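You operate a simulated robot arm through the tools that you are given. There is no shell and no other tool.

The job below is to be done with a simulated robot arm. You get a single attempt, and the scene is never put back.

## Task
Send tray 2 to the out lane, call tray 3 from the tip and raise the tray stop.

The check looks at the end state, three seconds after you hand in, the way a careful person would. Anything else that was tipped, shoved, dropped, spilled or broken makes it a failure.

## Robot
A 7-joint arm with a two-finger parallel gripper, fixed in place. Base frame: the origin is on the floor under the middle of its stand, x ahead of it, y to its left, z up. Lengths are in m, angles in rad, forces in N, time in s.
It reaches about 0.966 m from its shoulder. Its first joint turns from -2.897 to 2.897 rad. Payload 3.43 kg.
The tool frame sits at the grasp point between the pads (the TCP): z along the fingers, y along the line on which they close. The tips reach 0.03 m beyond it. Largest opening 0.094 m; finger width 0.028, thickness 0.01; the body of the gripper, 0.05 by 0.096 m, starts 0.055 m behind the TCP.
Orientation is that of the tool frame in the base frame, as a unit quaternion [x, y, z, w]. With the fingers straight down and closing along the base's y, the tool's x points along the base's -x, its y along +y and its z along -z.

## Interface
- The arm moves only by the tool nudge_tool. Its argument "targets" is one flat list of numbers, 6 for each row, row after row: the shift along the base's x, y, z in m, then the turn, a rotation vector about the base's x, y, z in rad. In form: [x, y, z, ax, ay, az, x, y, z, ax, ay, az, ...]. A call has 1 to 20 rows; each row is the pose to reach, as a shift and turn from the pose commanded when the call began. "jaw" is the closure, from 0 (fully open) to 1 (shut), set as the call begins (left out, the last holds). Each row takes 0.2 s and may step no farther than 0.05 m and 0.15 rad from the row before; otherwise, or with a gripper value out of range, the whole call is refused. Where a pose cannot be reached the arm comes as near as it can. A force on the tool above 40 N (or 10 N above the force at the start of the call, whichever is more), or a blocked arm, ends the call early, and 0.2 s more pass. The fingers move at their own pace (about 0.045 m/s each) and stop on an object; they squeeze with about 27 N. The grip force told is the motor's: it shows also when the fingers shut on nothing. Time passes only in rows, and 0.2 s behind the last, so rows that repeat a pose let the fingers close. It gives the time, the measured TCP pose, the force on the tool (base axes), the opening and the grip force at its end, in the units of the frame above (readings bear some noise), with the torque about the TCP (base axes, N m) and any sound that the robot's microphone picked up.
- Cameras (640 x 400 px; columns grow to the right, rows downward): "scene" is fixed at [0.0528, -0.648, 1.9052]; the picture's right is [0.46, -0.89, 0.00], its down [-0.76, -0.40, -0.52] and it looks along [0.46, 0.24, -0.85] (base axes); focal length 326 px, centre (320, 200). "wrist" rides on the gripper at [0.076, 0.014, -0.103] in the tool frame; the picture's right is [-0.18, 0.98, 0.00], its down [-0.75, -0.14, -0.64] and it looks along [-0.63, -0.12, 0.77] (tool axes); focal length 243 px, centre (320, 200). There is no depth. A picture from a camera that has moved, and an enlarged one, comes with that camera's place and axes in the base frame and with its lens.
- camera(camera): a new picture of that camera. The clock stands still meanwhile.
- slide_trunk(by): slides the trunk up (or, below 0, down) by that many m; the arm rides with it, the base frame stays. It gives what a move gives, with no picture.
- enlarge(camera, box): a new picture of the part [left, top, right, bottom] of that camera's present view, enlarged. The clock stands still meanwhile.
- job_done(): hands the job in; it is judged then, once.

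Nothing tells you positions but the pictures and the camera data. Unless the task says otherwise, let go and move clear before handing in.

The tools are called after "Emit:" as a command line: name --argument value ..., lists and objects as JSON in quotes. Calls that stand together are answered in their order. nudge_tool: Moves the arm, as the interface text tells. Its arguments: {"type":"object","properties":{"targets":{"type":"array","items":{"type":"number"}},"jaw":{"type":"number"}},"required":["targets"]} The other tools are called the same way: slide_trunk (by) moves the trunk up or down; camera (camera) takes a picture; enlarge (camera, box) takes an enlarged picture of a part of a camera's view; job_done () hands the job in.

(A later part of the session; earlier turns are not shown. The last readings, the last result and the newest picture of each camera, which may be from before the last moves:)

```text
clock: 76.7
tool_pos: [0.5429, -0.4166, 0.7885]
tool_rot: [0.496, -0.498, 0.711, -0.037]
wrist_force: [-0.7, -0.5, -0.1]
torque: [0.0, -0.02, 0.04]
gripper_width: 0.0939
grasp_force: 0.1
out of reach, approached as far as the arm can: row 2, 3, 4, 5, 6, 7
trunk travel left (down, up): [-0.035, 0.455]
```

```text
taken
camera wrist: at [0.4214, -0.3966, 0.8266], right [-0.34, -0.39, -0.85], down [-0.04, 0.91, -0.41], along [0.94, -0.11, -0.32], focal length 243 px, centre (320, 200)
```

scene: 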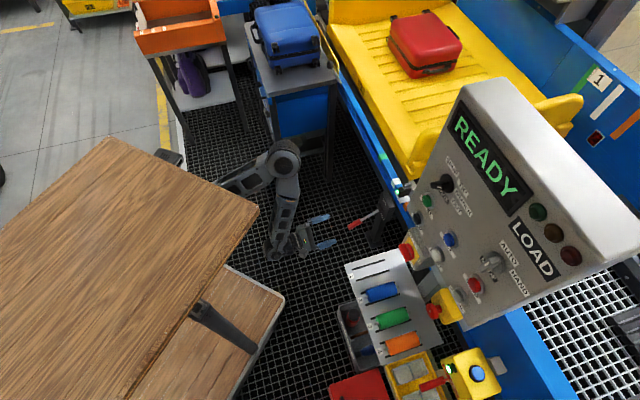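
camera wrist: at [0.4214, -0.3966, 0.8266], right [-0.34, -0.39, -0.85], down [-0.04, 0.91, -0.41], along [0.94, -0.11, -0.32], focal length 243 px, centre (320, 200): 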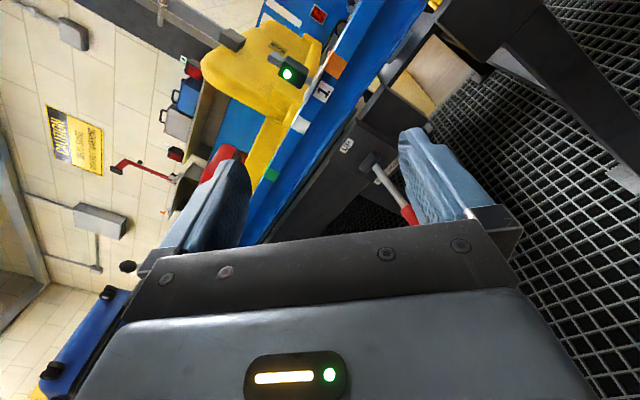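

The reach problem is the opposite of what I thought: the wrist is too close to the shoulder when the trunk is this low. I'll raise the trunk a bit, then lower the tool to lever height, still short of the handle.

Emit:
slide_trunk --by 0.15

Emit:
nudge_tool --targets '[0.0086, -0.0055, -0.04, 0, 0, 0, 0.0172, -0.0109, -0.08, -0.0504, 0.0486, 0, 0.0259, -0.0164, -0.12, -0.1007, 0.0972, 0, 0.0345, -0.0218, -0.16, -0.1763, 0.1702, 0, 0.0431, -0.0273, -0.2, -0.2518, 0.2431, 0, 0.0431, -0.0273, -0.24, -0.3274, 0.316, 0, 0.0431, -0.0273, -0.28, -0.4029, 0.3889, 0, 0.0431, -0.0273, -0.28, -0.4029, 0.3889, 0]' --jaw 0

Emit:
camera --camera "scene"

Emit:
camera --camera "wrist"

```text
clock: 78.4
tool_pos: [0.5413, -0.4184, 0.9382]
tool_rot: [0.497, -0.495, 0.711, -0.038]
wrist_force: [0.5, 0.4, 0.5]
torque: [0.0, -0.01, -0.03]
gripper_width: 0.0938
grasp_force: 0.0
trunk travel left (down, up): [-0.185, 0.305]
```

```text
clock: 79.9
tool_pos: [0.5062, -0.5028, 0.7722]
tool_rot: [0.625, -0.346, 0.692, 0.102]
wrist_force: [6.0, 30.5, 19.7]
torque: [-0.24, 0.81, -1.13]
gripper_width: 0.0753
grasp_force: 0.1
out of reach, approached as far as the arm can: row 1, 2, 3, 4, 5, 6, 7
trunk travel left (down, up): [-0.185, 0.305]
stopped in row 7: the force on the tool passed its limit at 54 N (the readings are from after the stop); the commanded pose is now the measured one
```

```text
taken
```

scene: 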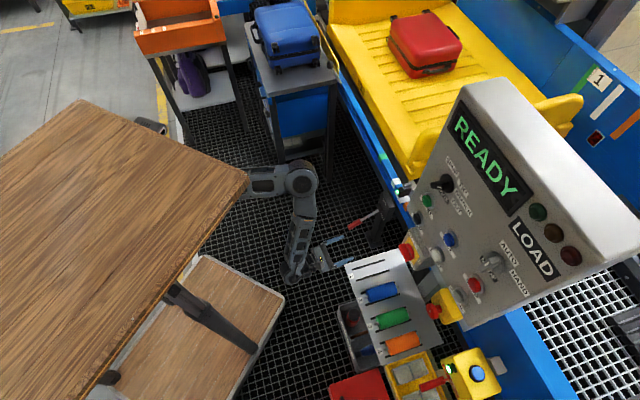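

```text
taken
camera wrist: at [0.4023, -0.4709, 0.8399], right [-0.53, -0.67, -0.52], down [-0.28, 0.71, -0.64], along [0.8, -0.19, -0.57], focal length 243 px, centre (320, 200)
```

wrist: 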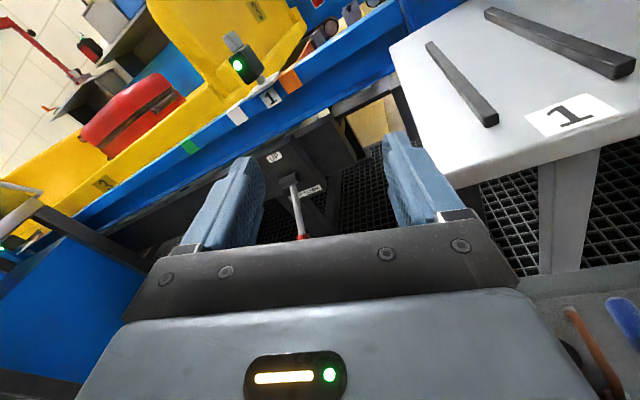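

The arm drifted sideways and a finger is touching the corner of the rack plate. I'll back straight away from it to the left, then up.

Emit:
nudge_tool --targets '[0.0104, 0.0108, 0.002, 0, 0, 0, 0.0208, 0.0216, 0.01, 0, 0, 0, 0.0278, 0.0288, 0.04, 0, 0, 0, 0.0278, 0.0288, 0.08, 0, 0, 0]' --jaw 0

Emit:
camera --camera "wrist"

Emit:
enlarge --camera "scene" --box '[330, 230, 460, 390]'

```text
clock: 80.9
tool_pos: [0.5306, -0.476, 0.8518]
tool_rot: [0.626, -0.348, 0.69, 0.104]
wrist_force: [0.3, 0.2, 0.1]
torque: [0.0, -0.01, 0.04]
gripper_width: 0.0939
grasp_force: 0.0
out of reach, approached as far as the arm can: row 1, 2, 3
trunk travel left (down, up): [-0.185, 0.305]
```

```text
taken
camera wrist: at [0.4268, -0.4442, 0.9202], right [-0.53, -0.67, -0.52], down [-0.28, 0.72, -0.64], along [0.8, -0.2, -0.57], focal length 243 px, centre (320, 200)
```

wrist: 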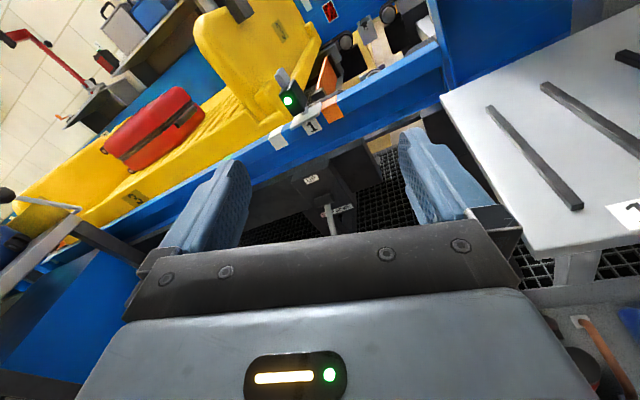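

```text
2.50 times, centred on (395, 310) of scene
camera zoom: at [0.0528, -0.648, 1.9052], right [0.46, -0.89, 0.0], down [-0.76, -0.4, -0.52], along [0.46, 0.24, -0.85], focal length 814 px, centre (132, -75)
```

zoom: 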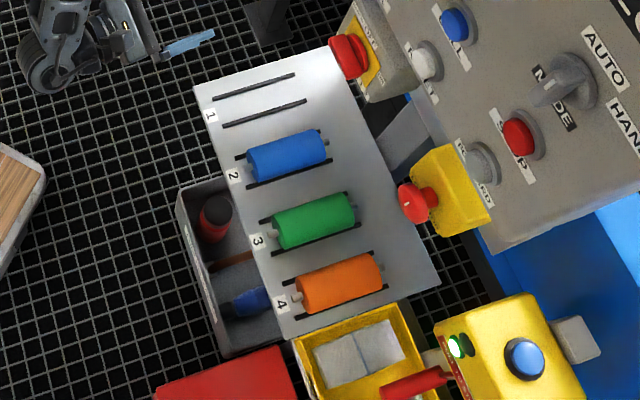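

Clear of the rack, and nothing on it moved. A vertical tool suits this arm better down here, so I'll go back up to open space, re-orient the tool to point down there, and approach the lever from above.

Emit:
slide_trunk --by 0.3

Emit:
nudge_tool --targets '[-0.02, -0.01, 0.02, 0, 0, 0, -0.04, -0.02, 0.04, 0, 0, 0, -0.06, -0.03, 0.06, 0, 0, 0, -0.08, -0.04, 0.08, 0, 0, 0, -0.1, -0.05, 0.1, 0, 0, 0, -0.12, -0.06, 0.12, 0, 0, 0, -0.12, -0.06, 0.12, 0, 0, 0]' --jaw 0

Emit:
camera --camera "scene"

```text
clock: 83.9
tool_pos: [0.5305, -0.4764, 1.1509]
tool_rot: [0.626, -0.347, 0.691, 0.103]
wrist_force: [-0.7, 0.1, 0.5]
torque: [0.02, 0.01, 0.0]
gripper_width: 0.0941
grasp_force: 0.1
trunk travel left (down, up): [-0.485, 0.005]
```

```text
clock: 85.5
tool_pos: [0.4099, -0.5363, 1.2696]
tool_rot: [0.626, -0.349, 0.69, 0.104]
wrist_force: [0.2, -0.4, 0.6]
torque: [-0.02, 0.02, 0.0]
gripper_width: 0.0937
grasp_force: 0.1
trunk travel left (down, up): [-0.485, 0.005]
```

```text
taken
```

scene: 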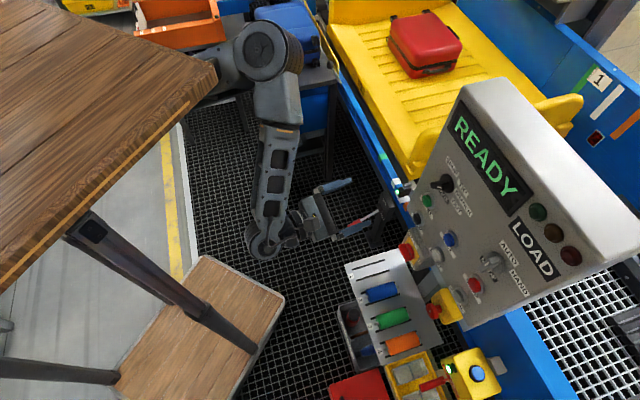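

Tracking is good here. Unwinding the roll so the camera ends up on the operator side once the tool points down.

Emit:
nudge_tool --targets '[0, 0, 0, 0.1104, -0.0842, -0.0028, 0, 0, 0, 0.2208, -0.1684, -0.0056, 0, 0, 0, 0.3312, -0.2526, -0.0084, 0, 0, 0, 0.4416, -0.3368, -0.0112, 0, 0, 0, 0.552, -0.421, -0.014, 0, 0, 0, 0.6624, -0.5052, -0.0168, 0, 0, 0, 0.7728, -0.5894, -0.0196, 0, 0, 0, 0.8832, -0.6736, -0.0224, 0, 0, 0, 0.9936, -0.7578, -0.0252, 0, 0, 0, 1.104, -0.842, -0.028, 0, 0, 0, 1.2144, -0.9262, -0.0308, 0, 0, 0, 1.3248, -1.0104, -0.0336, 0, 0, 0, 1.4352, -1.0946, -0.0364, 0, 0, 0, 1.5456, -1.1788, -0.0392, 0, 0, 0, 1.656, -1.263, -0.042, 0, 0, 0, 1.7664, -1.3472, -0.0448, 0, 0, 0, 1.8768, -1.4314, -0.0476, 0, 0, 0, 1.9872, -1.5156, -0.0504, 0, 0, 0, 2.0976, -1.5998, -0.0532, 0, 0, 0, 2.0976, -1.5998, -0.0532]' --jaw 0

Emit:
camera --camera "scene"

```text
clock: 89.7
tool_pos: [0.4111, -0.5334, 1.26]
tool_rot: [0.181, 0.696, -0.262, 0.643]
wrist_force: [0.6, 1.4, 0.7]
torque: [0.02, -0.01, 0.0]
gripper_width: 0.0941
grasp_force: 0.1
trunk travel left (down, up): [-0.485, 0.005]
```

```text
taken
```

scene: 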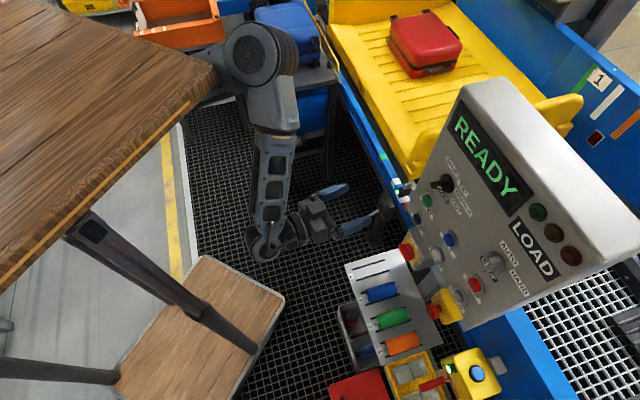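

Now pitching the tool down to vertical in this open space.

Emit:
nudge_tool --targets '[0.004, 0.004, 0, 0.0838, 0.1117, 0, 0.008, 0.008, 0, 0.1676, 0.2234, 0, 0.012, 0.012, 0, 0.2514, 0.3351, 0, 0.016, 0.016, 0, 0.3352, 0.4468, 0, 0.02, 0.02, 0, 0.419, 0.5585, 0, 0.024, 0.024, 0, 0.5028, 0.6702, 0, 0.028, 0.028, 0, 0.5866, 0.7819, 0, 0.032, 0.032, 0, 0.6704, 0.8936, 0, 0.036, 0.036, 0, 0.7542, 1.0053, 0, 0.04, 0.04, 0, 0.838, 1.117, 0, 0.044, 0.044, 0, 0.9218, 1.2287, 0, 0.044, 0.044, 0, 0.9218, 1.2287, 0]' --jaw 0

Emit:
camera --camera "scene"

Emit:
camera --camera "wrist"

```text
clock: 92.3
tool_pos: [0.4549, -0.4921, 1.2715]
tool_rot: [0.247, 0.969, -0.003, 0.006]
wrist_force: [0.3, -0.3, -0.4]
torque: [-0.01, 0.01, 0.01]
gripper_width: 0.094
grasp_force: 0.0
trunk travel left (down, up): [-0.485, 0.005]
```

```text
taken
```

scene: 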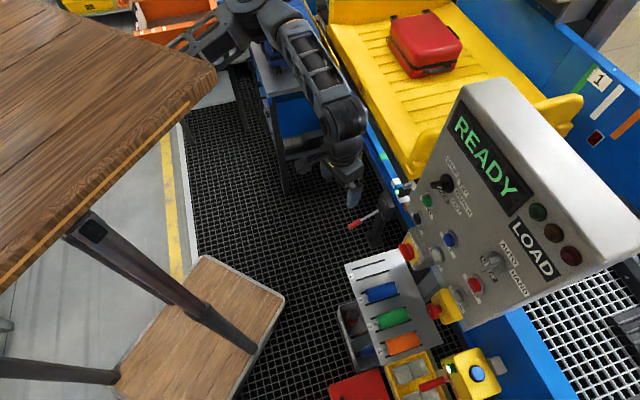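

```text
taken
camera wrist: at [0.3937, -0.4393, 1.3729], right [0.63, 0.77, 0.0], down [0.59, -0.48, 0.65], along [0.51, -0.41, -0.76], focal length 243 px, centre (320, 200)
```

wrist: 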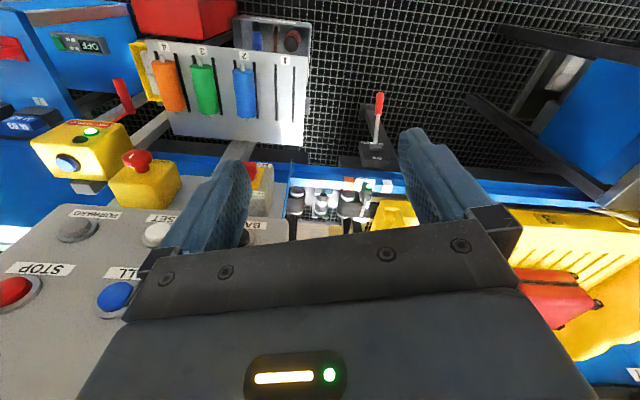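

The tool is vertical and tracking exactly. Now moving over toward the lever and aligning the finger axis across it.

Emit:
nudge_tool --targets '[0.0408, 0.012, 0, 0, 0, -0.0447, 0.0817, 0.024, 0, 0, 0, -0.0893, 0.1225, 0.036, 0, 0, 0, -0.134, 0.1633, 0.048, 0, 0, 0, -0.1787, 0.2042, 0.06, 0, 0, 0, -0.2233, 0.245, 0.072, 0, 0, 0, -0.268, 0.245, 0.072, 0, 0, 0, -0.268]' --jaw 0

Emit:
slide_trunk --by -0.3

Emit:
camera --camera "scene"

Emit:
camera --camera "wrist"

```text
clock: 93.9
tool_pos: [0.7001, -0.4188, 1.2717]
tool_rot: [0.375, 0.927, -0.004, 0.007]
wrist_force: [0.0, 0.2, 0.1]
torque: [-0.01, 0.0, -0.02]
gripper_width: 0.094
grasp_force: 0.0
trunk travel left (down, up): [-0.485, 0.005]
```

```text
clock: 96.9
tool_pos: [0.6981, -0.4179, 0.9708]
tool_rot: [0.375, 0.927, -0.005, 0.006]
wrist_force: [0.2, -0.3, 0.2]
torque: [0.0, -0.02, 0.0]
gripper_width: 0.0939
grasp_force: 0.1
trunk travel left (down, up): [-0.185, 0.305]
```

```text
taken
```

scene: 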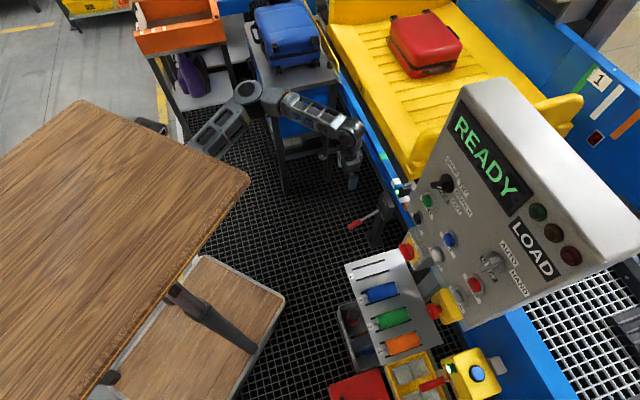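

```text
taken
camera wrist: at [0.6544, -0.3521, 1.0724], right [0.81, 0.58, 0.0], down [0.44, -0.62, 0.65], along [0.38, -0.53, -0.76], focal length 243 px, centre (320, 200)
```

wrist: 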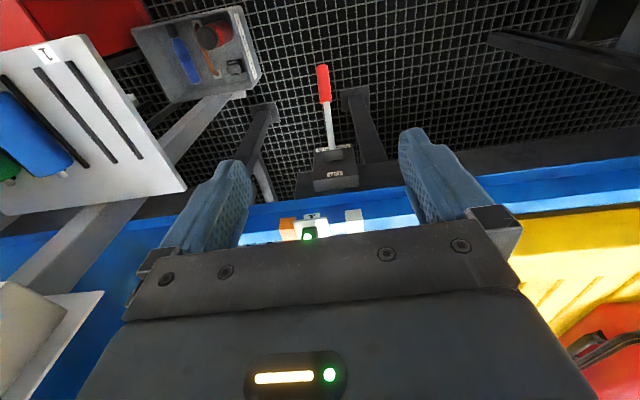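

The lever is directly ahead and the arm posture is comfortable. I'll measure the handle precisely from both cameras.

Emit:
enlarge --camera "wrist" --box '[260, 50, 400, 210]'

Emit:
enlarge --camera "scene" --box '[330, 170, 430, 260]'

```text
2.50 times, centred on (330, 130) of wrist
camera zoom: at [0.6544, -0.3521, 1.0724], right [0.81, 0.58, 0.0], down [0.44, -0.62, 0.65], along [0.38, -0.53, -0.76], focal length 606 px, centre (295, 375)
```

zoom: 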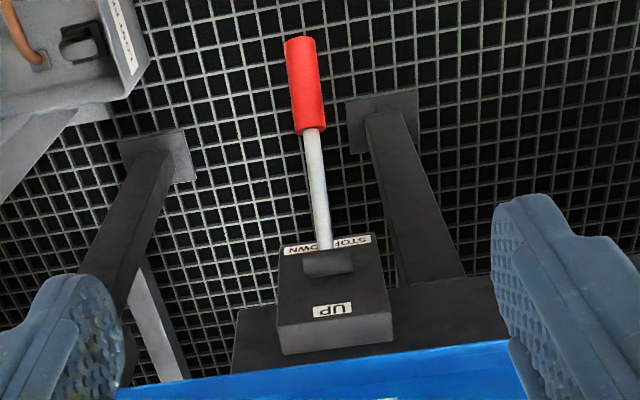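

```text
4.44 times, centred on (380, 215) of scene
camera zoom: at [0.0528, -0.648, 1.9052], right [0.46, -0.89, 0.0], down [-0.76, -0.4, -0.52], along [0.46, 0.24, -0.85], focal length 1447 px, centre (53, 133)
```

zoom: 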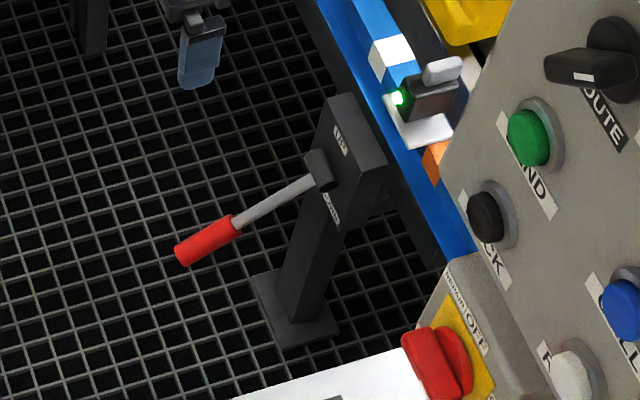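

The handle centre is at about (0.741, -0.467, 0.561), with the lever at roughly -31°. I'll move above it with open fingers and start down.

Emit:
nudge_tool --targets '[0.0108, -0.0122, -0.04, 0, 0, 0, 0.0216, -0.0244, -0.08, 0, 0, 0, 0.0324, -0.0366, -0.12, 0, 0, 0, 0.0432, -0.0488, -0.16, 0, 0, 0, 0.0432, -0.0488, -0.2, 0, 0, 0, 0.0432, -0.0488, -0.24, 0, 0, 0, 0.0432, -0.0488, -0.28, 0, 0, 0, 0.0432, -0.0488, -0.28, 0, 0, 0]' --jaw 0

Emit:
camera --camera "wrist"

Emit:
camera --camera "scene"

```text
clock: 98.7
tool_pos: [0.7435, -0.4661, 0.691]
tool_rot: [0.375, 0.927, -0.005, 0.008]
wrist_force: [0.3, 0.0, 0.1]
torque: [0.02, 0.02, 0.02]
gripper_width: 0.0937
grasp_force: 0.1
trunk travel left (down, up): [-0.185, 0.305]
```

```text
taken
camera wrist: at [0.6982, -0.3997, 0.7916], right [0.81, 0.58, 0.0], down [0.44, -0.62, 0.66], along [0.38, -0.53, -0.76], focal length 243 px, centre (320, 200)
```

wrist: 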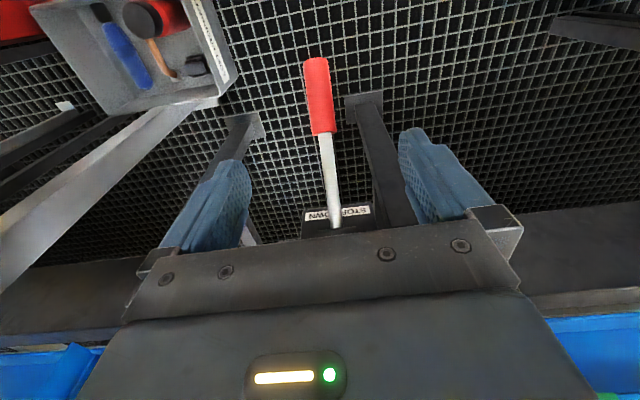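

```text
taken
```

scene: 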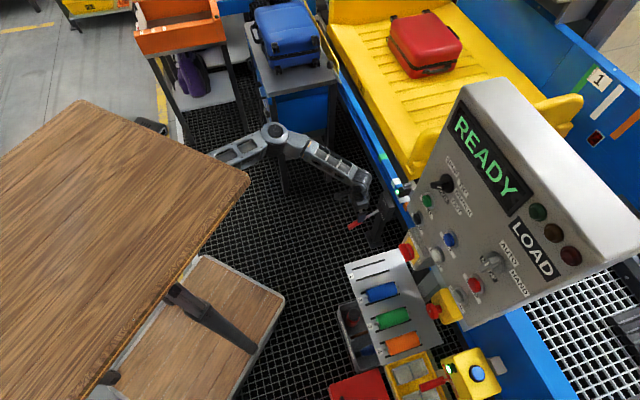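

Well centred over the handle. Descending the last 13 cm and closing on the handle.

Emit:
nudge_tool --targets '[0, 0, -0.045, 0, 0, 0, 0, 0, -0.09, 0, 0, 0, 0, 0, -0.127, 0, 0, 0, 0, 0, -0.127, 0, 0, 0]' --jaw 0

Emit:
camera --camera "wrist"

Emit:
enlarge --camera "scene" --box '[320, 150, 430, 260]'

```text
clock: 99.7
tool_pos: [0.7438, -0.4663, 0.5617]
tool_rot: [0.374, 0.927, -0.005, 0.006]
wrist_force: [0.6, 0.1, -0.2]
torque: [-0.03, -0.01, -0.01]
gripper_width: 0.094
grasp_force: 0.0
trunk travel left (down, up): [-0.185, 0.305]
```

```text
taken
camera wrist: at [0.6975, -0.3991, 0.6627], right [0.81, 0.58, 0.0], down [0.44, -0.62, 0.65], along [0.38, -0.53, -0.76], focal length 243 px, centre (320, 200)
```

wrist: 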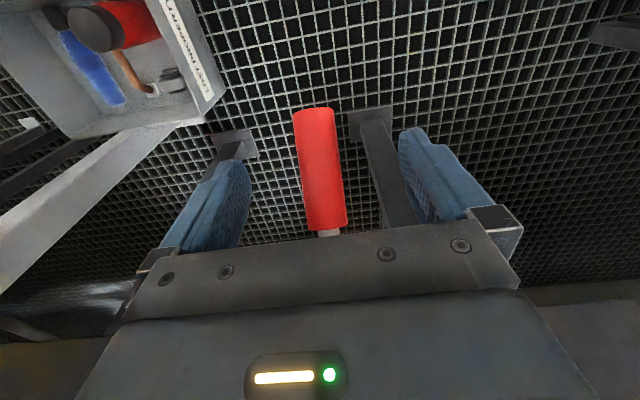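

```text
3.64 times, centred on (375, 205) of scene
camera zoom: at [0.0528, -0.648, 1.9052], right [0.46, -0.89, 0.0], down [-0.76, -0.4, -0.52], along [0.46, 0.24, -0.85], focal length 1184 px, centre (120, 182)
```

zoom: 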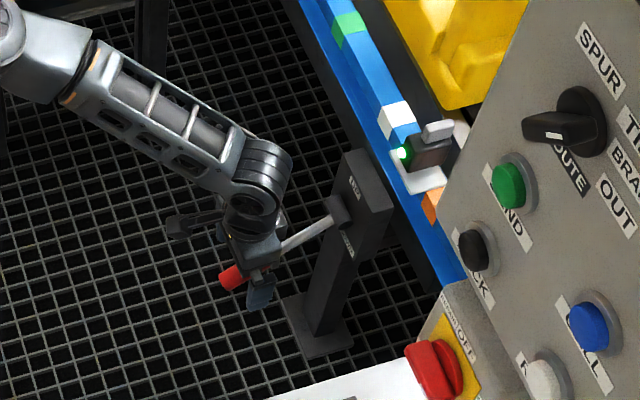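

The handle is between the pads. Closing the grip.

Emit:
nudge_tool --targets '[0, 0, 0, 0, 0, 0, 0, 0, 0, 0, 0, 0, 0, 0, 0, 0, 0, 0, 0, 0, 0, 0, 0, 0, 0, 0, 0, 0, 0, 0]' --jaw 1

Emit:
camera --camera "wrist"

```text
clock: 100.9
tool_pos: [0.7425, -0.4663, 0.5625]
tool_rot: [0.374, 0.927, -0.004, 0.007]
wrist_force: [-3.0, -2.9, -0.5]
torque: [0.04, -0.11, -0.37]
gripper_width: 0.0255
grasp_force: 35.0
trunk travel left (down, up): [-0.185, 0.305]
```

```text
taken
camera wrist: at [0.697, -0.3997, 0.6631], right [0.82, 0.58, 0.0], down [0.44, -0.62, 0.65], along [0.38, -0.53, -0.76], focal length 243 px, centre (320, 200)
```

wrist: 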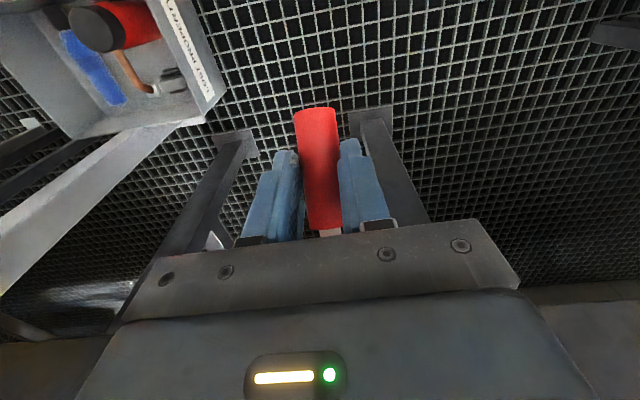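

The handle is held firmly (25.5 mm). Now I'll lift it along an arc around the hub, keeping the tool vertical.

Emit:
nudge_tool --targets '[-0.0077, 0.0074, 0.0225, 0, 0, 0, -0.012, 0.0116, 0.0452, 0, 0, 0, -0.0135, 0.013, 0.0686, 0, 0, 0, -0.012, 0.0116, 0.0919, 0, 0, 0, -0.0077, 0.0074, 0.1146, 0, 0, 0]' --jaw 1

Emit:
camera --camera "wrist"

Emit:
enlarge --camera "scene" --box '[320, 140, 430, 250]'

```text
clock: 102.1
tool_pos: [0.7338, -0.4568, 0.6777]
tool_rot: [0.374, 0.927, -0.004, 0.007]
wrist_force: [0.4, 0.1, 0.4]
torque: [-0.02, 0.01, -0.05]
gripper_width: 0.0
grasp_force: 33.0
trunk travel left (down, up): [-0.185, 0.305]
```

```text
taken
camera wrist: at [0.6895, -0.3917, 0.7795], right [0.81, 0.58, 0.0], down [0.44, -0.62, 0.66], along [0.38, -0.53, -0.76], focal length 243 px, centre (320, 200)
```

wrist: 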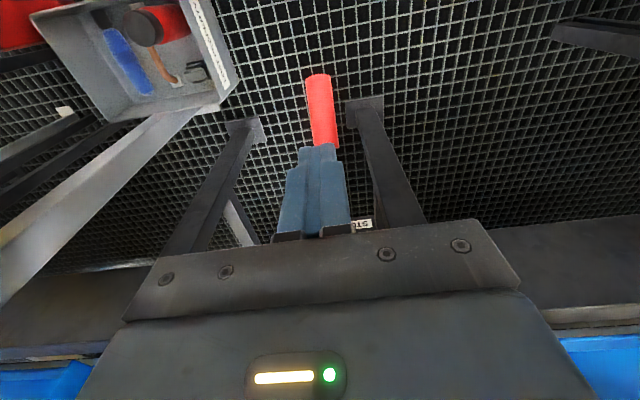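

```text
3.64 times, centred on (375, 195) of scene
camera zoom: at [0.0528, -0.648, 1.9052], right [0.46, -0.89, 0.0], down [-0.76, -0.4, -0.52], along [0.46, 0.24, -0.85], focal length 1184 px, centre (120, 218)
```

zoom: 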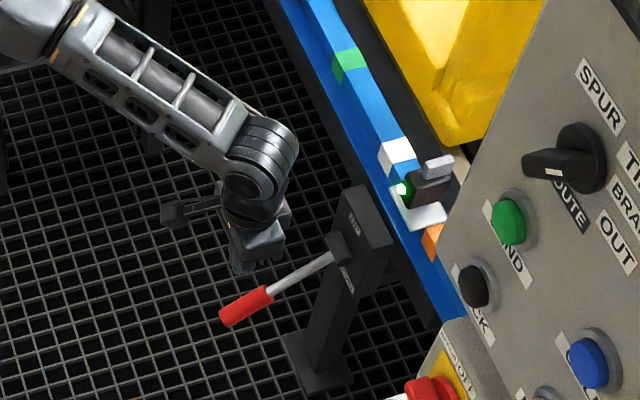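

The handle slipped out of the side grip; the lever didn't move, so friction isn't enough. Instead I'll lift it from underneath: move to its left side, tilt the closed fingers nearly horizontal across the lever, and raise them like a bar.

Emit:
nudge_tool --targets '[0, 0, 0.04, 0, 0, 0, 0.0208, 0.0216, 0.06, 0, 0, 0, 0.0417, 0.0432, 0.08, 0, 0, 0, 0.0625, 0.0648, 0.08, 0, 0, 0, 0.0826, 0.0856, 0.08, 0, 0, 0]' --jaw 1

Emit:
slide_trunk --by -0.12

Emit:
camera --camera "scene"

Emit:
camera --camera "wrist"

```text
clock: 103.3
tool_pos: [0.8181, -0.3716, 0.7581]
tool_rot: [0.374, 0.927, -0.005, 0.007]
wrist_force: [-1.1, -0.5, -0.1]
torque: [-0.02, 0.01, -0.02]
gripper_width: 0.0
grasp_force: 32.8
trunk travel left (down, up): [-0.185, 0.305]
```

```text
clock: 104.8
tool_pos: [0.8183, -0.371, 0.639]
tool_rot: [0.374, 0.927, -0.005, 0.007]
wrist_force: [0.3, 0.3, 0.5]
torque: [0.0, 0.02, 0.04]
gripper_width: 0.0
grasp_force: 33.4
trunk travel left (down, up): [-0.065, 0.425]
```

```text
taken
```

scene: 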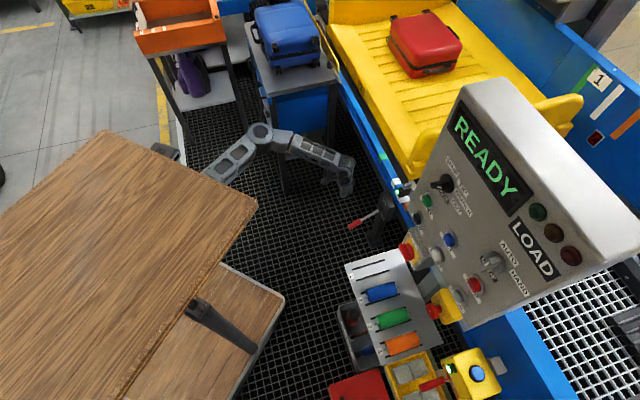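

```text
taken
camera wrist: at [0.7723, -0.3048, 0.7394], right [0.81, 0.58, 0.0], down [0.44, -0.62, 0.65], along [0.38, -0.53, -0.76], focal length 243 px, centre (320, 200)
```

wrist: 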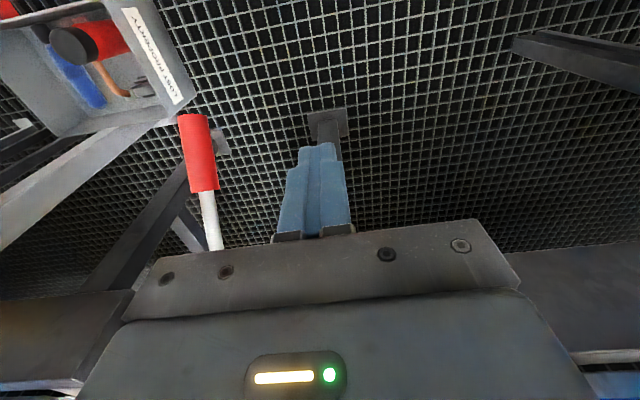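

The lever is to the right of the fingers now. Tilting the tool sideways so the closed fingers point across toward the lever.

Emit:
nudge_tool --targets '[0, 0, 0, -0.0977, 0.0943, 0, 0, 0, 0, -0.1954, 0.1886, 0, 0, 0, 0, -0.2931, 0.2829, 0, 0, 0, 0, -0.3908, 0.3772, 0, 0, 0, 0, -0.4885, 0.4715, 0, 0, 0, 0, -0.5862, 0.5658, 0, 0, 0, 0, -0.6839, 0.6601, 0, 0, 0, 0, -0.7816, 0.7544, 0, 0, 0, 0, -0.8793, 0.8487, 0, 0, 0, 0, -0.8793, 0.8487, 0]' --jaw 1

Emit:
camera --camera "scene"

Emit:
camera --camera "wrist"

```text
clock: 107.0
tool_pos: [0.7818, -0.331, 0.61]
tool_rot: [0.311, 0.807, -0.463, -0.194]
wrist_force: [-0.3, -0.5, -0.2]
torque: [0.04, -0.03, 0.0]
gripper_width: 0.0001
grasp_force: 33.0
out of reach, approached as far as the arm can: row 7, 8, 9, 10
trunk travel left (down, up): [-0.065, 0.425]
```

```text
taken
```

scene: 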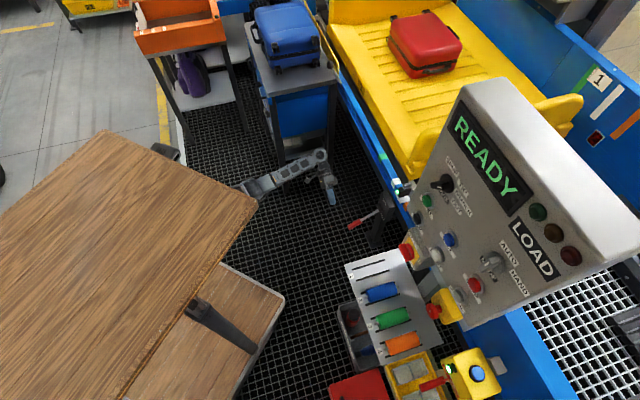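

```text
taken
camera wrist: at [0.7923, -0.2068, 0.6507], right [0.45, 0.25, -0.86], down [0.89, -0.17, 0.42], along [-0.04, -0.95, -0.3], focal length 243 px, centre (320, 200)
```

wrist: 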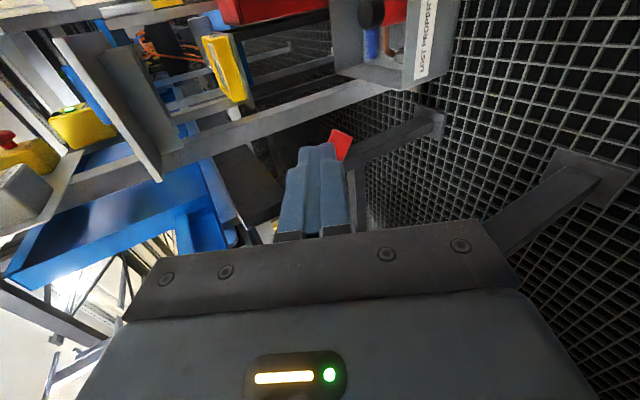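

The sideways tilt reached about 60° before hitting a joint limit, which is enough. I'll ease the tilt command slightly and reposition left of the lever, below handle height.

Emit:
nudge_tool --targets '[0, 0, 0, 0.09, -0.0868, 0, 0, 0, 0, 0.18, -0.1737, 0, 0, 0, 0, 0.252, -0.2432, 0, 0, 0, 0, 0.252, -0.2432, 0]' --jaw 1

Emit:
camera --camera "wrist"

Emit:
enlarge --camera "scene" --box '[220, 110, 430, 260]'

```text
clock: 108.0
tool_pos: [0.7811, -0.3296, 0.6089]
tool_rot: [0.338, 0.877, -0.315, -0.133]
wrist_force: [0.2, 0.2, 0.5]
torque: [0.0, 0.01, 0.04]
gripper_width: 0.0003
grasp_force: 32.7
trunk travel left (down, up): [-0.065, 0.425]
```

```text
taken
camera wrist: at [0.7784, -0.2201, 0.68], right [0.64, 0.44, -0.64], down [0.77, -0.29, 0.57], along [0.06, -0.85, -0.52], focal length 243 px, centre (320, 200)
```

wrist: 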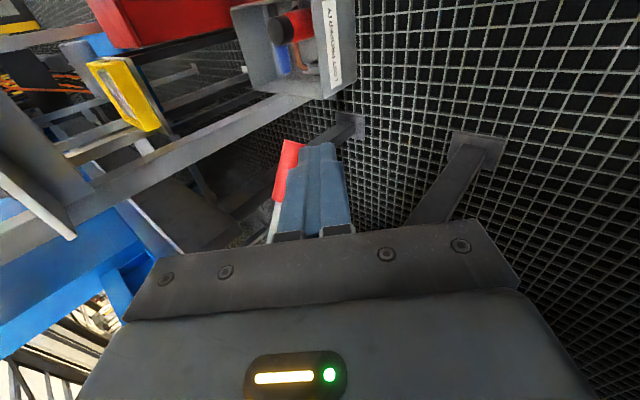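

```text
2.67 times, centred on (325, 185) of scene
camera zoom: at [0.0528, -0.648, 1.9052], right [0.46, -0.89, 0.0], down [-0.76, -0.4, -0.52], along [0.46, 0.24, -0.85], focal length 868 px, centre (307, 240)
```

zoom: 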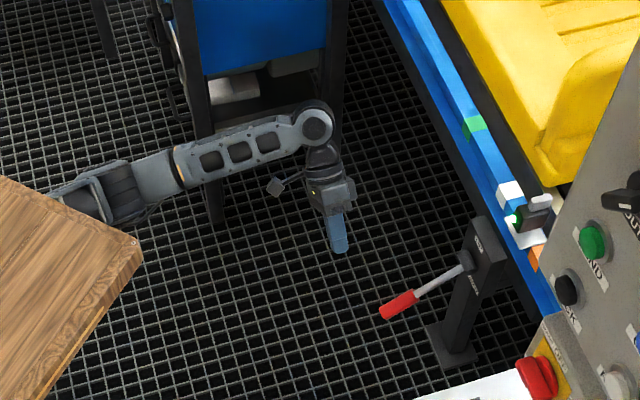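

The tool follows exactly at 40° tilt. I'll move toward the post side and add tilt gradually to see how far it goes.

Emit:
nudge_tool --targets '[0.02, -0.0193, -0.02, 0, 0, 0, 0.0396, -0.0382, -0.04, -0.05, 0.0483, 0, 0.0396, -0.0382, -0.06, -0.1, 0.0965, 0, 0.0396, -0.0382, -0.08, -0.15, 0.1448, 0, 0.0396, -0.0382, -0.08, -0.2, 0.193, 0, 0.0396, -0.0382, -0.08, -0.2, 0.193, 0]' --jaw 1

Emit:
camera --camera "wrist"

Emit:
enlarge --camera "scene" --box '[220, 110, 430, 260]'

```text
clock: 109.4
tool_pos: [0.7664, -0.3387, 0.5439]
tool_rot: [0.313, 0.855, -0.379, -0.165]
wrist_force: [0.1, -0.8, 1.0]
torque: [0.02, -0.03, -0.01]
gripper_width: 0.0
grasp_force: 33.0
out of reach, approached as far as the arm can: row 2, 3, 4, 5, 6
trunk travel left (down, up): [-0.065, 0.425]
```

```text
taken
camera wrist: at [0.769, -0.2237, 0.6039], right [0.54, 0.39, -0.75], down [0.84, -0.22, 0.5], along [0.03, -0.89, -0.45], focal length 243 px, centre (320, 200)
```

wrist: 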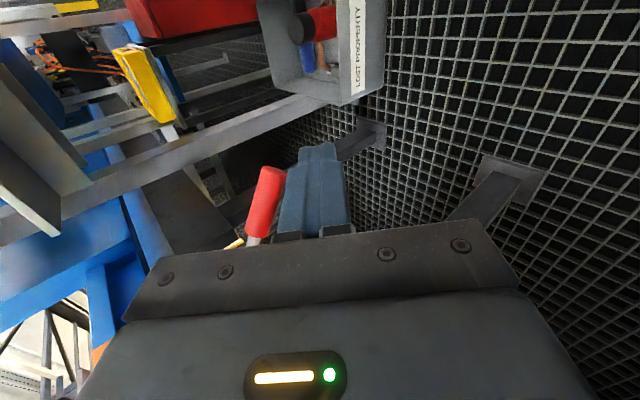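

```text
2.67 times, centred on (325, 185) of scene
camera zoom: at [0.0528, -0.648, 1.9052], right [0.46, -0.89, 0.0], down [-0.76, -0.4, -0.52], along [0.46, 0.24, -0.85], focal length 868 px, centre (307, 240)
```

zoom: 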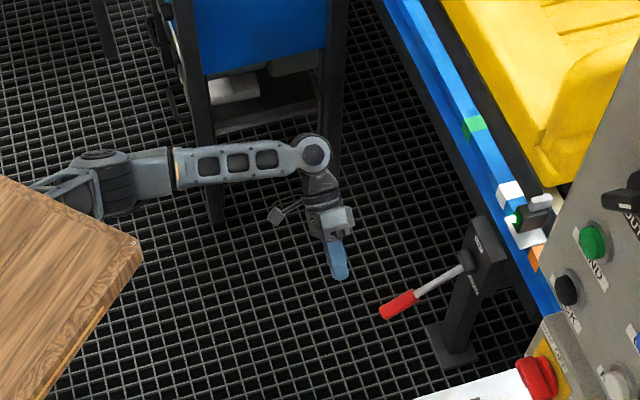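

Sideways is at the arm's reach limit here. A better option is to come from the operator side with the tool pitched about 45° and use the two fingertips as a cradle under the handle. First I'll return to vertical and rise.

Emit:
nudge_tool --targets '[0, 0, 0.03, 0.1022, -0.0986, 0, -0.01, 0.01, 0.06, 0.2044, -0.1972, 0, -0.02, 0.02, 0.09, 0.3066, -0.2958, 0, -0.03, 0.03, 0.12, 0.4088, -0.3944, 0, -0.04, 0.04, 0.15, 0.511, -0.493, 0, -0.05, 0.05, 0.18, 0.6132, -0.5916, 0, -0.05, 0.05, 0.18, 0.6132, -0.5916, 0]' --jaw 1

Emit:
camera --camera "scene"

```text
clock: 111.0
tool_pos: [0.7151, -0.2867, 0.726]
tool_rot: [0.344, 0.939, 0.001, 0.003]
wrist_force: [-0.1, -0.7, 0.1]
torque: [0.04, 0.01, 0.03]
gripper_width: 0.0
grasp_force: 33.0
trunk travel left (down, up): [-0.065, 0.425]
```

```text
taken
```

scene: 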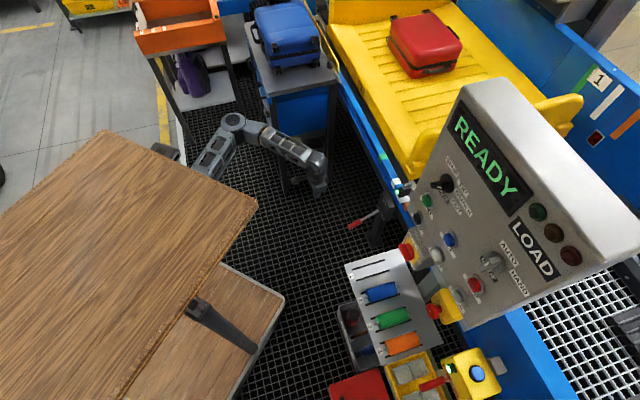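

Raising the trunk a little for a better posture, then moving to the operator side of the lever and pitching the tool outward about 45°.

Emit:
slide_trunk --by 0.13

Emit:
nudge_tool --targets '[-0.024, -0.028, 0, 0, 0, -0.033, -0.048, -0.056, 0, 0, 0, -0.066, -0.072, -0.0838, 0, 0, 0, -0.066, -0.072, -0.0838, 0, 0, 0, -0.066]' --jaw 0.82

Emit:
nudge_tool --targets '[0, 0, -0.02, -0.0926, -0.0959, 0, 0, 0, -0.04, -0.1852, -0.1919, 0, 0, 0, -0.06, -0.2778, -0.2878, 0, 0, 0, -0.08, -0.3704, -0.3837, 0, 0, 0, -0.1, -0.463, -0.4797, 0, 0, 0, -0.12, -0.5556, -0.5756, 0, 0, 0, -0.12, -0.5556, -0.5756, 0]' --jaw 0.82

Emit:
camera --camera "scene"

Emit:
camera --camera "wrist"

```text
clock: 112.6
tool_pos: [0.7149, -0.2868, 0.8554]
tool_rot: [0.344, 0.939, 0.0, 0.002]
wrist_force: [0.3, 1.5, -0.1]
torque: [0.0, 0.02, 0.0]
gripper_width: 0.0
grasp_force: 33.1
trunk travel left (down, up): [-0.195, 0.295]
```

```text
clock: 113.6
tool_pos: [0.6429, -0.3708, 0.8548]
tool_rot: [0.375, 0.927, 0.001, 0.002]
wrist_force: [-0.4, 0.0, 0.4]
torque: [0.01, -0.01, 0.04]
gripper_width: 0.0168
grasp_force: 0.1
trunk travel left (down, up): [-0.195, 0.295]
```

```text
clock: 115.2
tool_pos: [0.6439, -0.372, 0.7365]
tool_rot: [0.345, 0.853, -0.145, 0.363]
wrist_force: [-0.9, -1.5, 0.5]
torque: [0.0, 0.03, 0.01]
gripper_width: 0.0168
grasp_force: 0.0
trunk travel left (down, up): [-0.195, 0.295]
```

```text
taken
```

scene: 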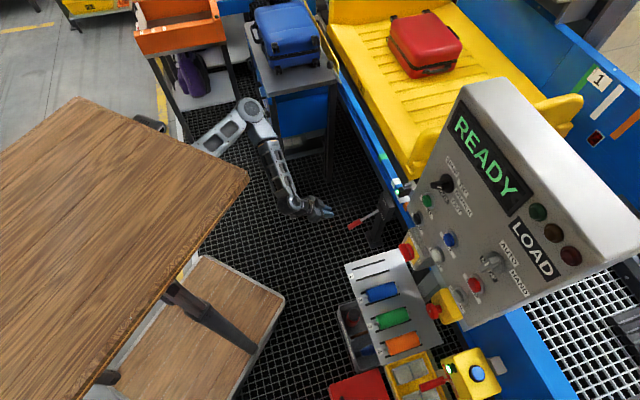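

```text
taken
camera wrist: at [0.563, -0.2714, 0.7521], right [0.77, 0.62, 0.14], down [-0.06, -0.15, 0.99], along [0.63, -0.77, -0.08], focal length 243 px, centre (320, 200)
```

wrist: 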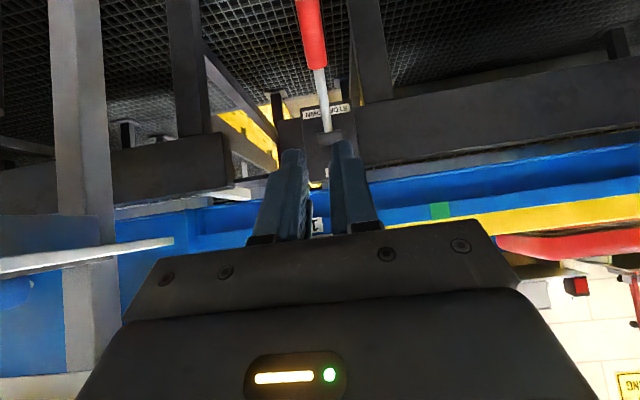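

The pitched fingers would cross the downward-sloping handle in its own plane, so they can't get underneath from this side. The sideways bar approach is right, but with the wrist rolled to its mid-range first so the tilt isn't limited. Returning to vertical and rolling.

Emit:
nudge_tool --targets '[0, 0, 0.02, 0.0926, 0.0959, 0, 0, 0, 0.04, 0.1852, 0.1919, 0, 0, 0, 0.06, 0.2778, 0.2878, 0, 0, 0, 0.08, 0.3704, 0.3837, 0, 0, 0, 0.1, 0.463, 0.4797, 0, 0, 0, 0.12, 0.5556, 0.5756, 0, 0, 0, 0.12, 0.5556, 0.5756, 0]' --jaw 1

Emit:
nudge_tool --targets '[0, 0, 0, 0, 0, 0.143, 0, 0, 0, 0, 0, 0.286, 0, 0, 0, 0, 0, 0.428, 0, 0, 0, 0, 0, 0.571, 0, 0, 0, 0, 0, 0.714, 0, 0, 0, 0, 0, 0.857, 0, 0, 0, 0, 0, 1.0, 0, 0, 0, 0, 0, 1.142, 0, 0, 0, 0, 0, 1.285, 0, 0, 0, 0, 0, 1.428, 0, 0, 0, 0, 0, 1.571, 0, 0, 0, 0, 0, 1.571]' --jaw 1

Emit:
camera --camera "scene"

Emit:
camera --camera "wrist"

```text
clock: 116.8
tool_pos: [0.6426, -0.3716, 0.8542]
tool_rot: [0.376, 0.927, 0.0, 0.002]
wrist_force: [0.8, 0.0, 0.0]
torque: [0.02, 0.0, 0.0]
gripper_width: 0.0
grasp_force: 27.0
trunk travel left (down, up): [-0.195, 0.295]
```

```text
clock: 119.4
tool_pos: [0.6433, -0.3711, 0.8547]
tool_rot: [-0.391, 0.92, 0.002, 0.002]
wrist_force: [-0.2, 0.0, 0.3]
torque: [-0.02, 0.0, 0.02]
gripper_width: 0.0
grasp_force: 26.3
trunk travel left (down, up): [-0.195, 0.295]
```

```text
taken
```

scene: 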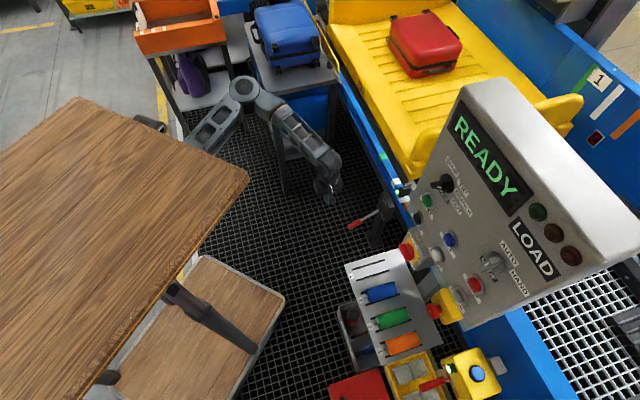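

```text
taken
camera wrist: at [0.5801, -0.415, 0.9573], right [-0.58, 0.82, 0.0], down [0.62, 0.44, 0.65], along [0.52, 0.38, -0.76], focal length 243 px, centre (320, 200)
```

wrist: 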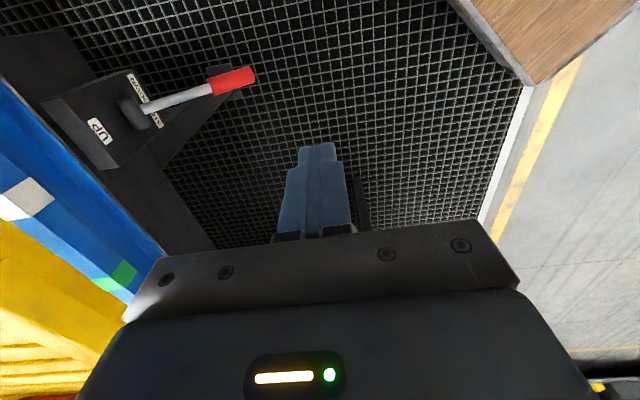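

Now tilting sideways with the camera ending up on top.

Emit:
nudge_tool --targets '[0, 0, 0, -0.0959, 0.0926, 0, 0, 0, 0, -0.1918, 0.1852, 0, 0, 0, 0, -0.2877, 0.2778, 0, 0, 0, 0, -0.3836, 0.3704, 0, 0, 0, 0, -0.4795, 0.463, 0, 0, 0, 0, -0.5754, 0.5556, 0, 0, 0, 0, -0.6713, 0.6482, 0, 0, 0, 0, -0.7672, 0.7408, 0, 0, 0, 0, -0.8631, 0.8334, 0, 0, 0, 0, -0.8631, 0.8334, 0]' --jaw 1

Emit:
camera --camera "scene"

Emit:
camera --camera "wrist"

```text
clock: 121.6
tool_pos: [0.6434, -0.3705, 0.8559]
tool_rot: [-0.322, 0.761, -0.221, -0.518]
wrist_force: [-1.0, 0.5, -0.3]
torque: [0.0, 0.0, -0.02]
gripper_width: 0.0001
grasp_force: 27.0
trunk travel left (down, up): [-0.195, 0.295]
```

```text
taken
```

scene: 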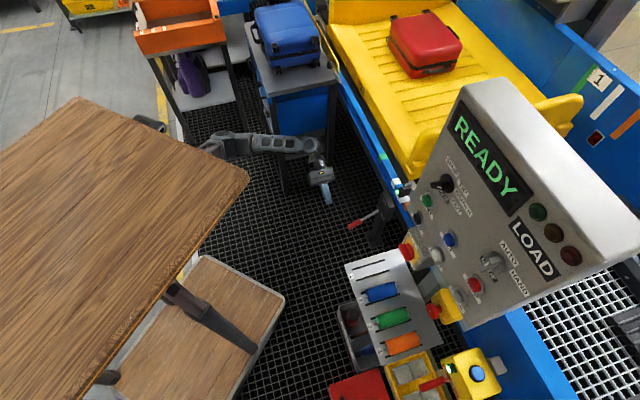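

```text
taken
camera wrist: at [0.6808, -0.3106, 0.9641], right [-0.66, 0.73, -0.17], down [0.71, 0.53, -0.47], along [-0.25, -0.43, -0.87], focal length 243 px, centre (320, 200)
```

wrist: 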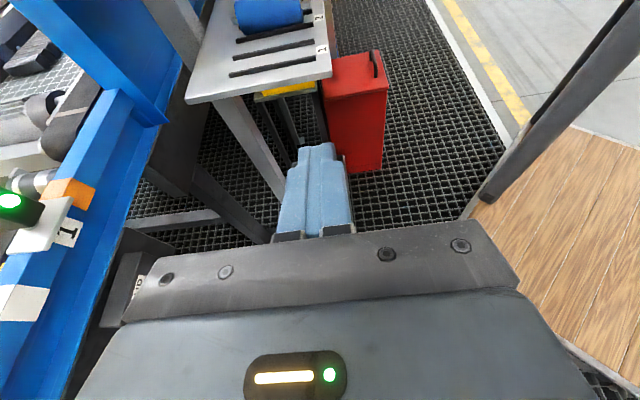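

Full tilt reached with perfect tracking. I'm in front of the lever tip (operator side), so I'll lower the trunk and tool here, then slide the bar under the handle.

Emit:
slide_trunk --by -0.17

Emit:
nudge_tool --targets '[0, 0, -0.04, 0, 0, 0, 0, 0, -0.08, 0, 0, 0, 0, 0, -0.12, 0, 0, 0, 0, 0, -0.16, 0, 0, 0, 0, 0, -0.19, 0, 0, 0, 0, 0, -0.19, 0, 0, 0]' --jaw 1

Emit:
camera --camera "scene"

Emit:
camera --camera "wrist"

```text
clock: 123.5
tool_pos: [0.6439, -0.3707, 0.6853]
tool_rot: [-0.321, 0.762, -0.219, -0.518]
wrist_force: [0.2, 0.2, 1.4]
torque: [0.01, 0.01, 0.0]
gripper_width: 0.0
grasp_force: 27.2
trunk travel left (down, up): [-0.025, 0.465]
```

```text
clock: 124.9
tool_pos: [0.6412, -0.3722, 0.4956]
tool_rot: [-0.321, 0.762, -0.22, -0.518]
wrist_force: [0.3, 0.0, -0.4]
torque: [0.0, 0.04, -0.01]
gripper_width: 0.0004
grasp_force: 26.7
trunk travel left (down, up): [-0.025, 0.465]
```

```text
taken
```

scene: 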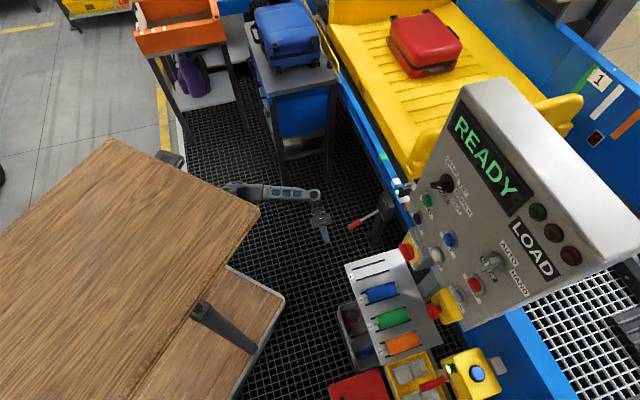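

```text
taken
camera wrist: at [0.6792, -0.3127, 0.6041], right [-0.66, 0.73, -0.17], down [0.71, 0.53, -0.47], along [-0.25, -0.43, -0.87], focal length 243 px, centre (320, 200)
```

wrist: 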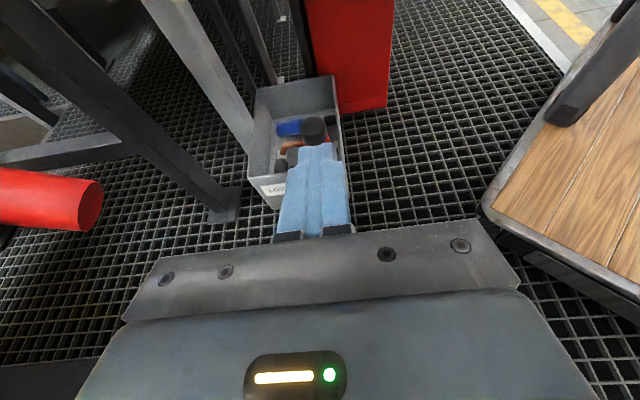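

The handle end is at z≈0.517, slightly lower than estimated, so I'll drop another 3 cm and then slide the bar under the handle.

Emit:
nudge_tool --targets '[0, 0, -0.03, 0, 0, 0, 0.0312, -0.0301, -0.03, 0, 0, 0, 0.0623, -0.0602, -0.03, 0, 0, 0, 0.0935, -0.0903, -0.03, 0, 0, 0, 0.0935, -0.0903, -0.03, 0, 0, 0]' --jaw 1

Emit:
camera --camera "wrist"

Emit:
enlarge --camera "scene" --box '[300, 150, 430, 260]'

```text
clock: 126.1
tool_pos: [0.7349, -0.4642, 0.4645]
tool_rot: [-0.321, 0.762, -0.22, -0.518]
wrist_force: [0.2, 0.6, 0.5]
torque: [0.0, 0.03, 0.01]
gripper_width: 0.0001
grasp_force: 26.8
trunk travel left (down, up): [-0.025, 0.465]
```

```text
taken
camera wrist: at [0.7717, -0.4038, 0.5739], right [-0.66, 0.73, -0.17], down [0.71, 0.53, -0.47], along [-0.25, -0.43, -0.87], focal length 243 px, centre (320, 200)
```

wrist: 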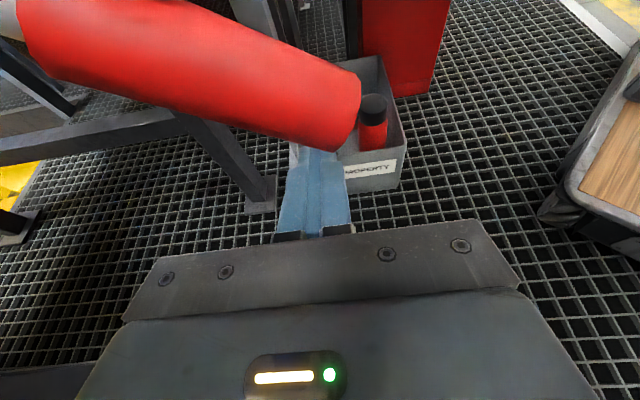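

```text
3.64 times, centred on (365, 205) of scene
camera zoom: at [0.0528, -0.648, 1.9052], right [0.46, -0.89, 0.0], down [-0.76, -0.4, -0.52], along [0.46, 0.24, -0.85], focal length 1184 px, centre (156, 182)
```

zoom: 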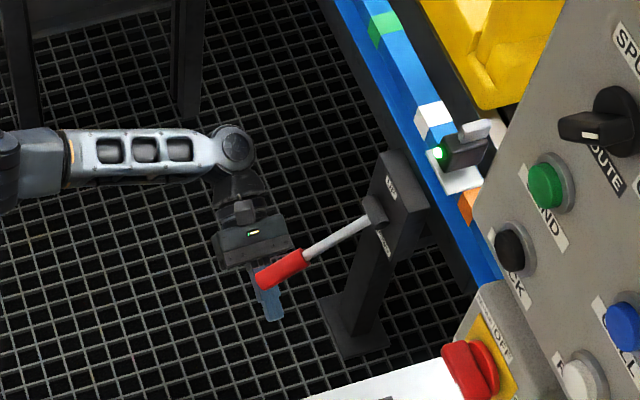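

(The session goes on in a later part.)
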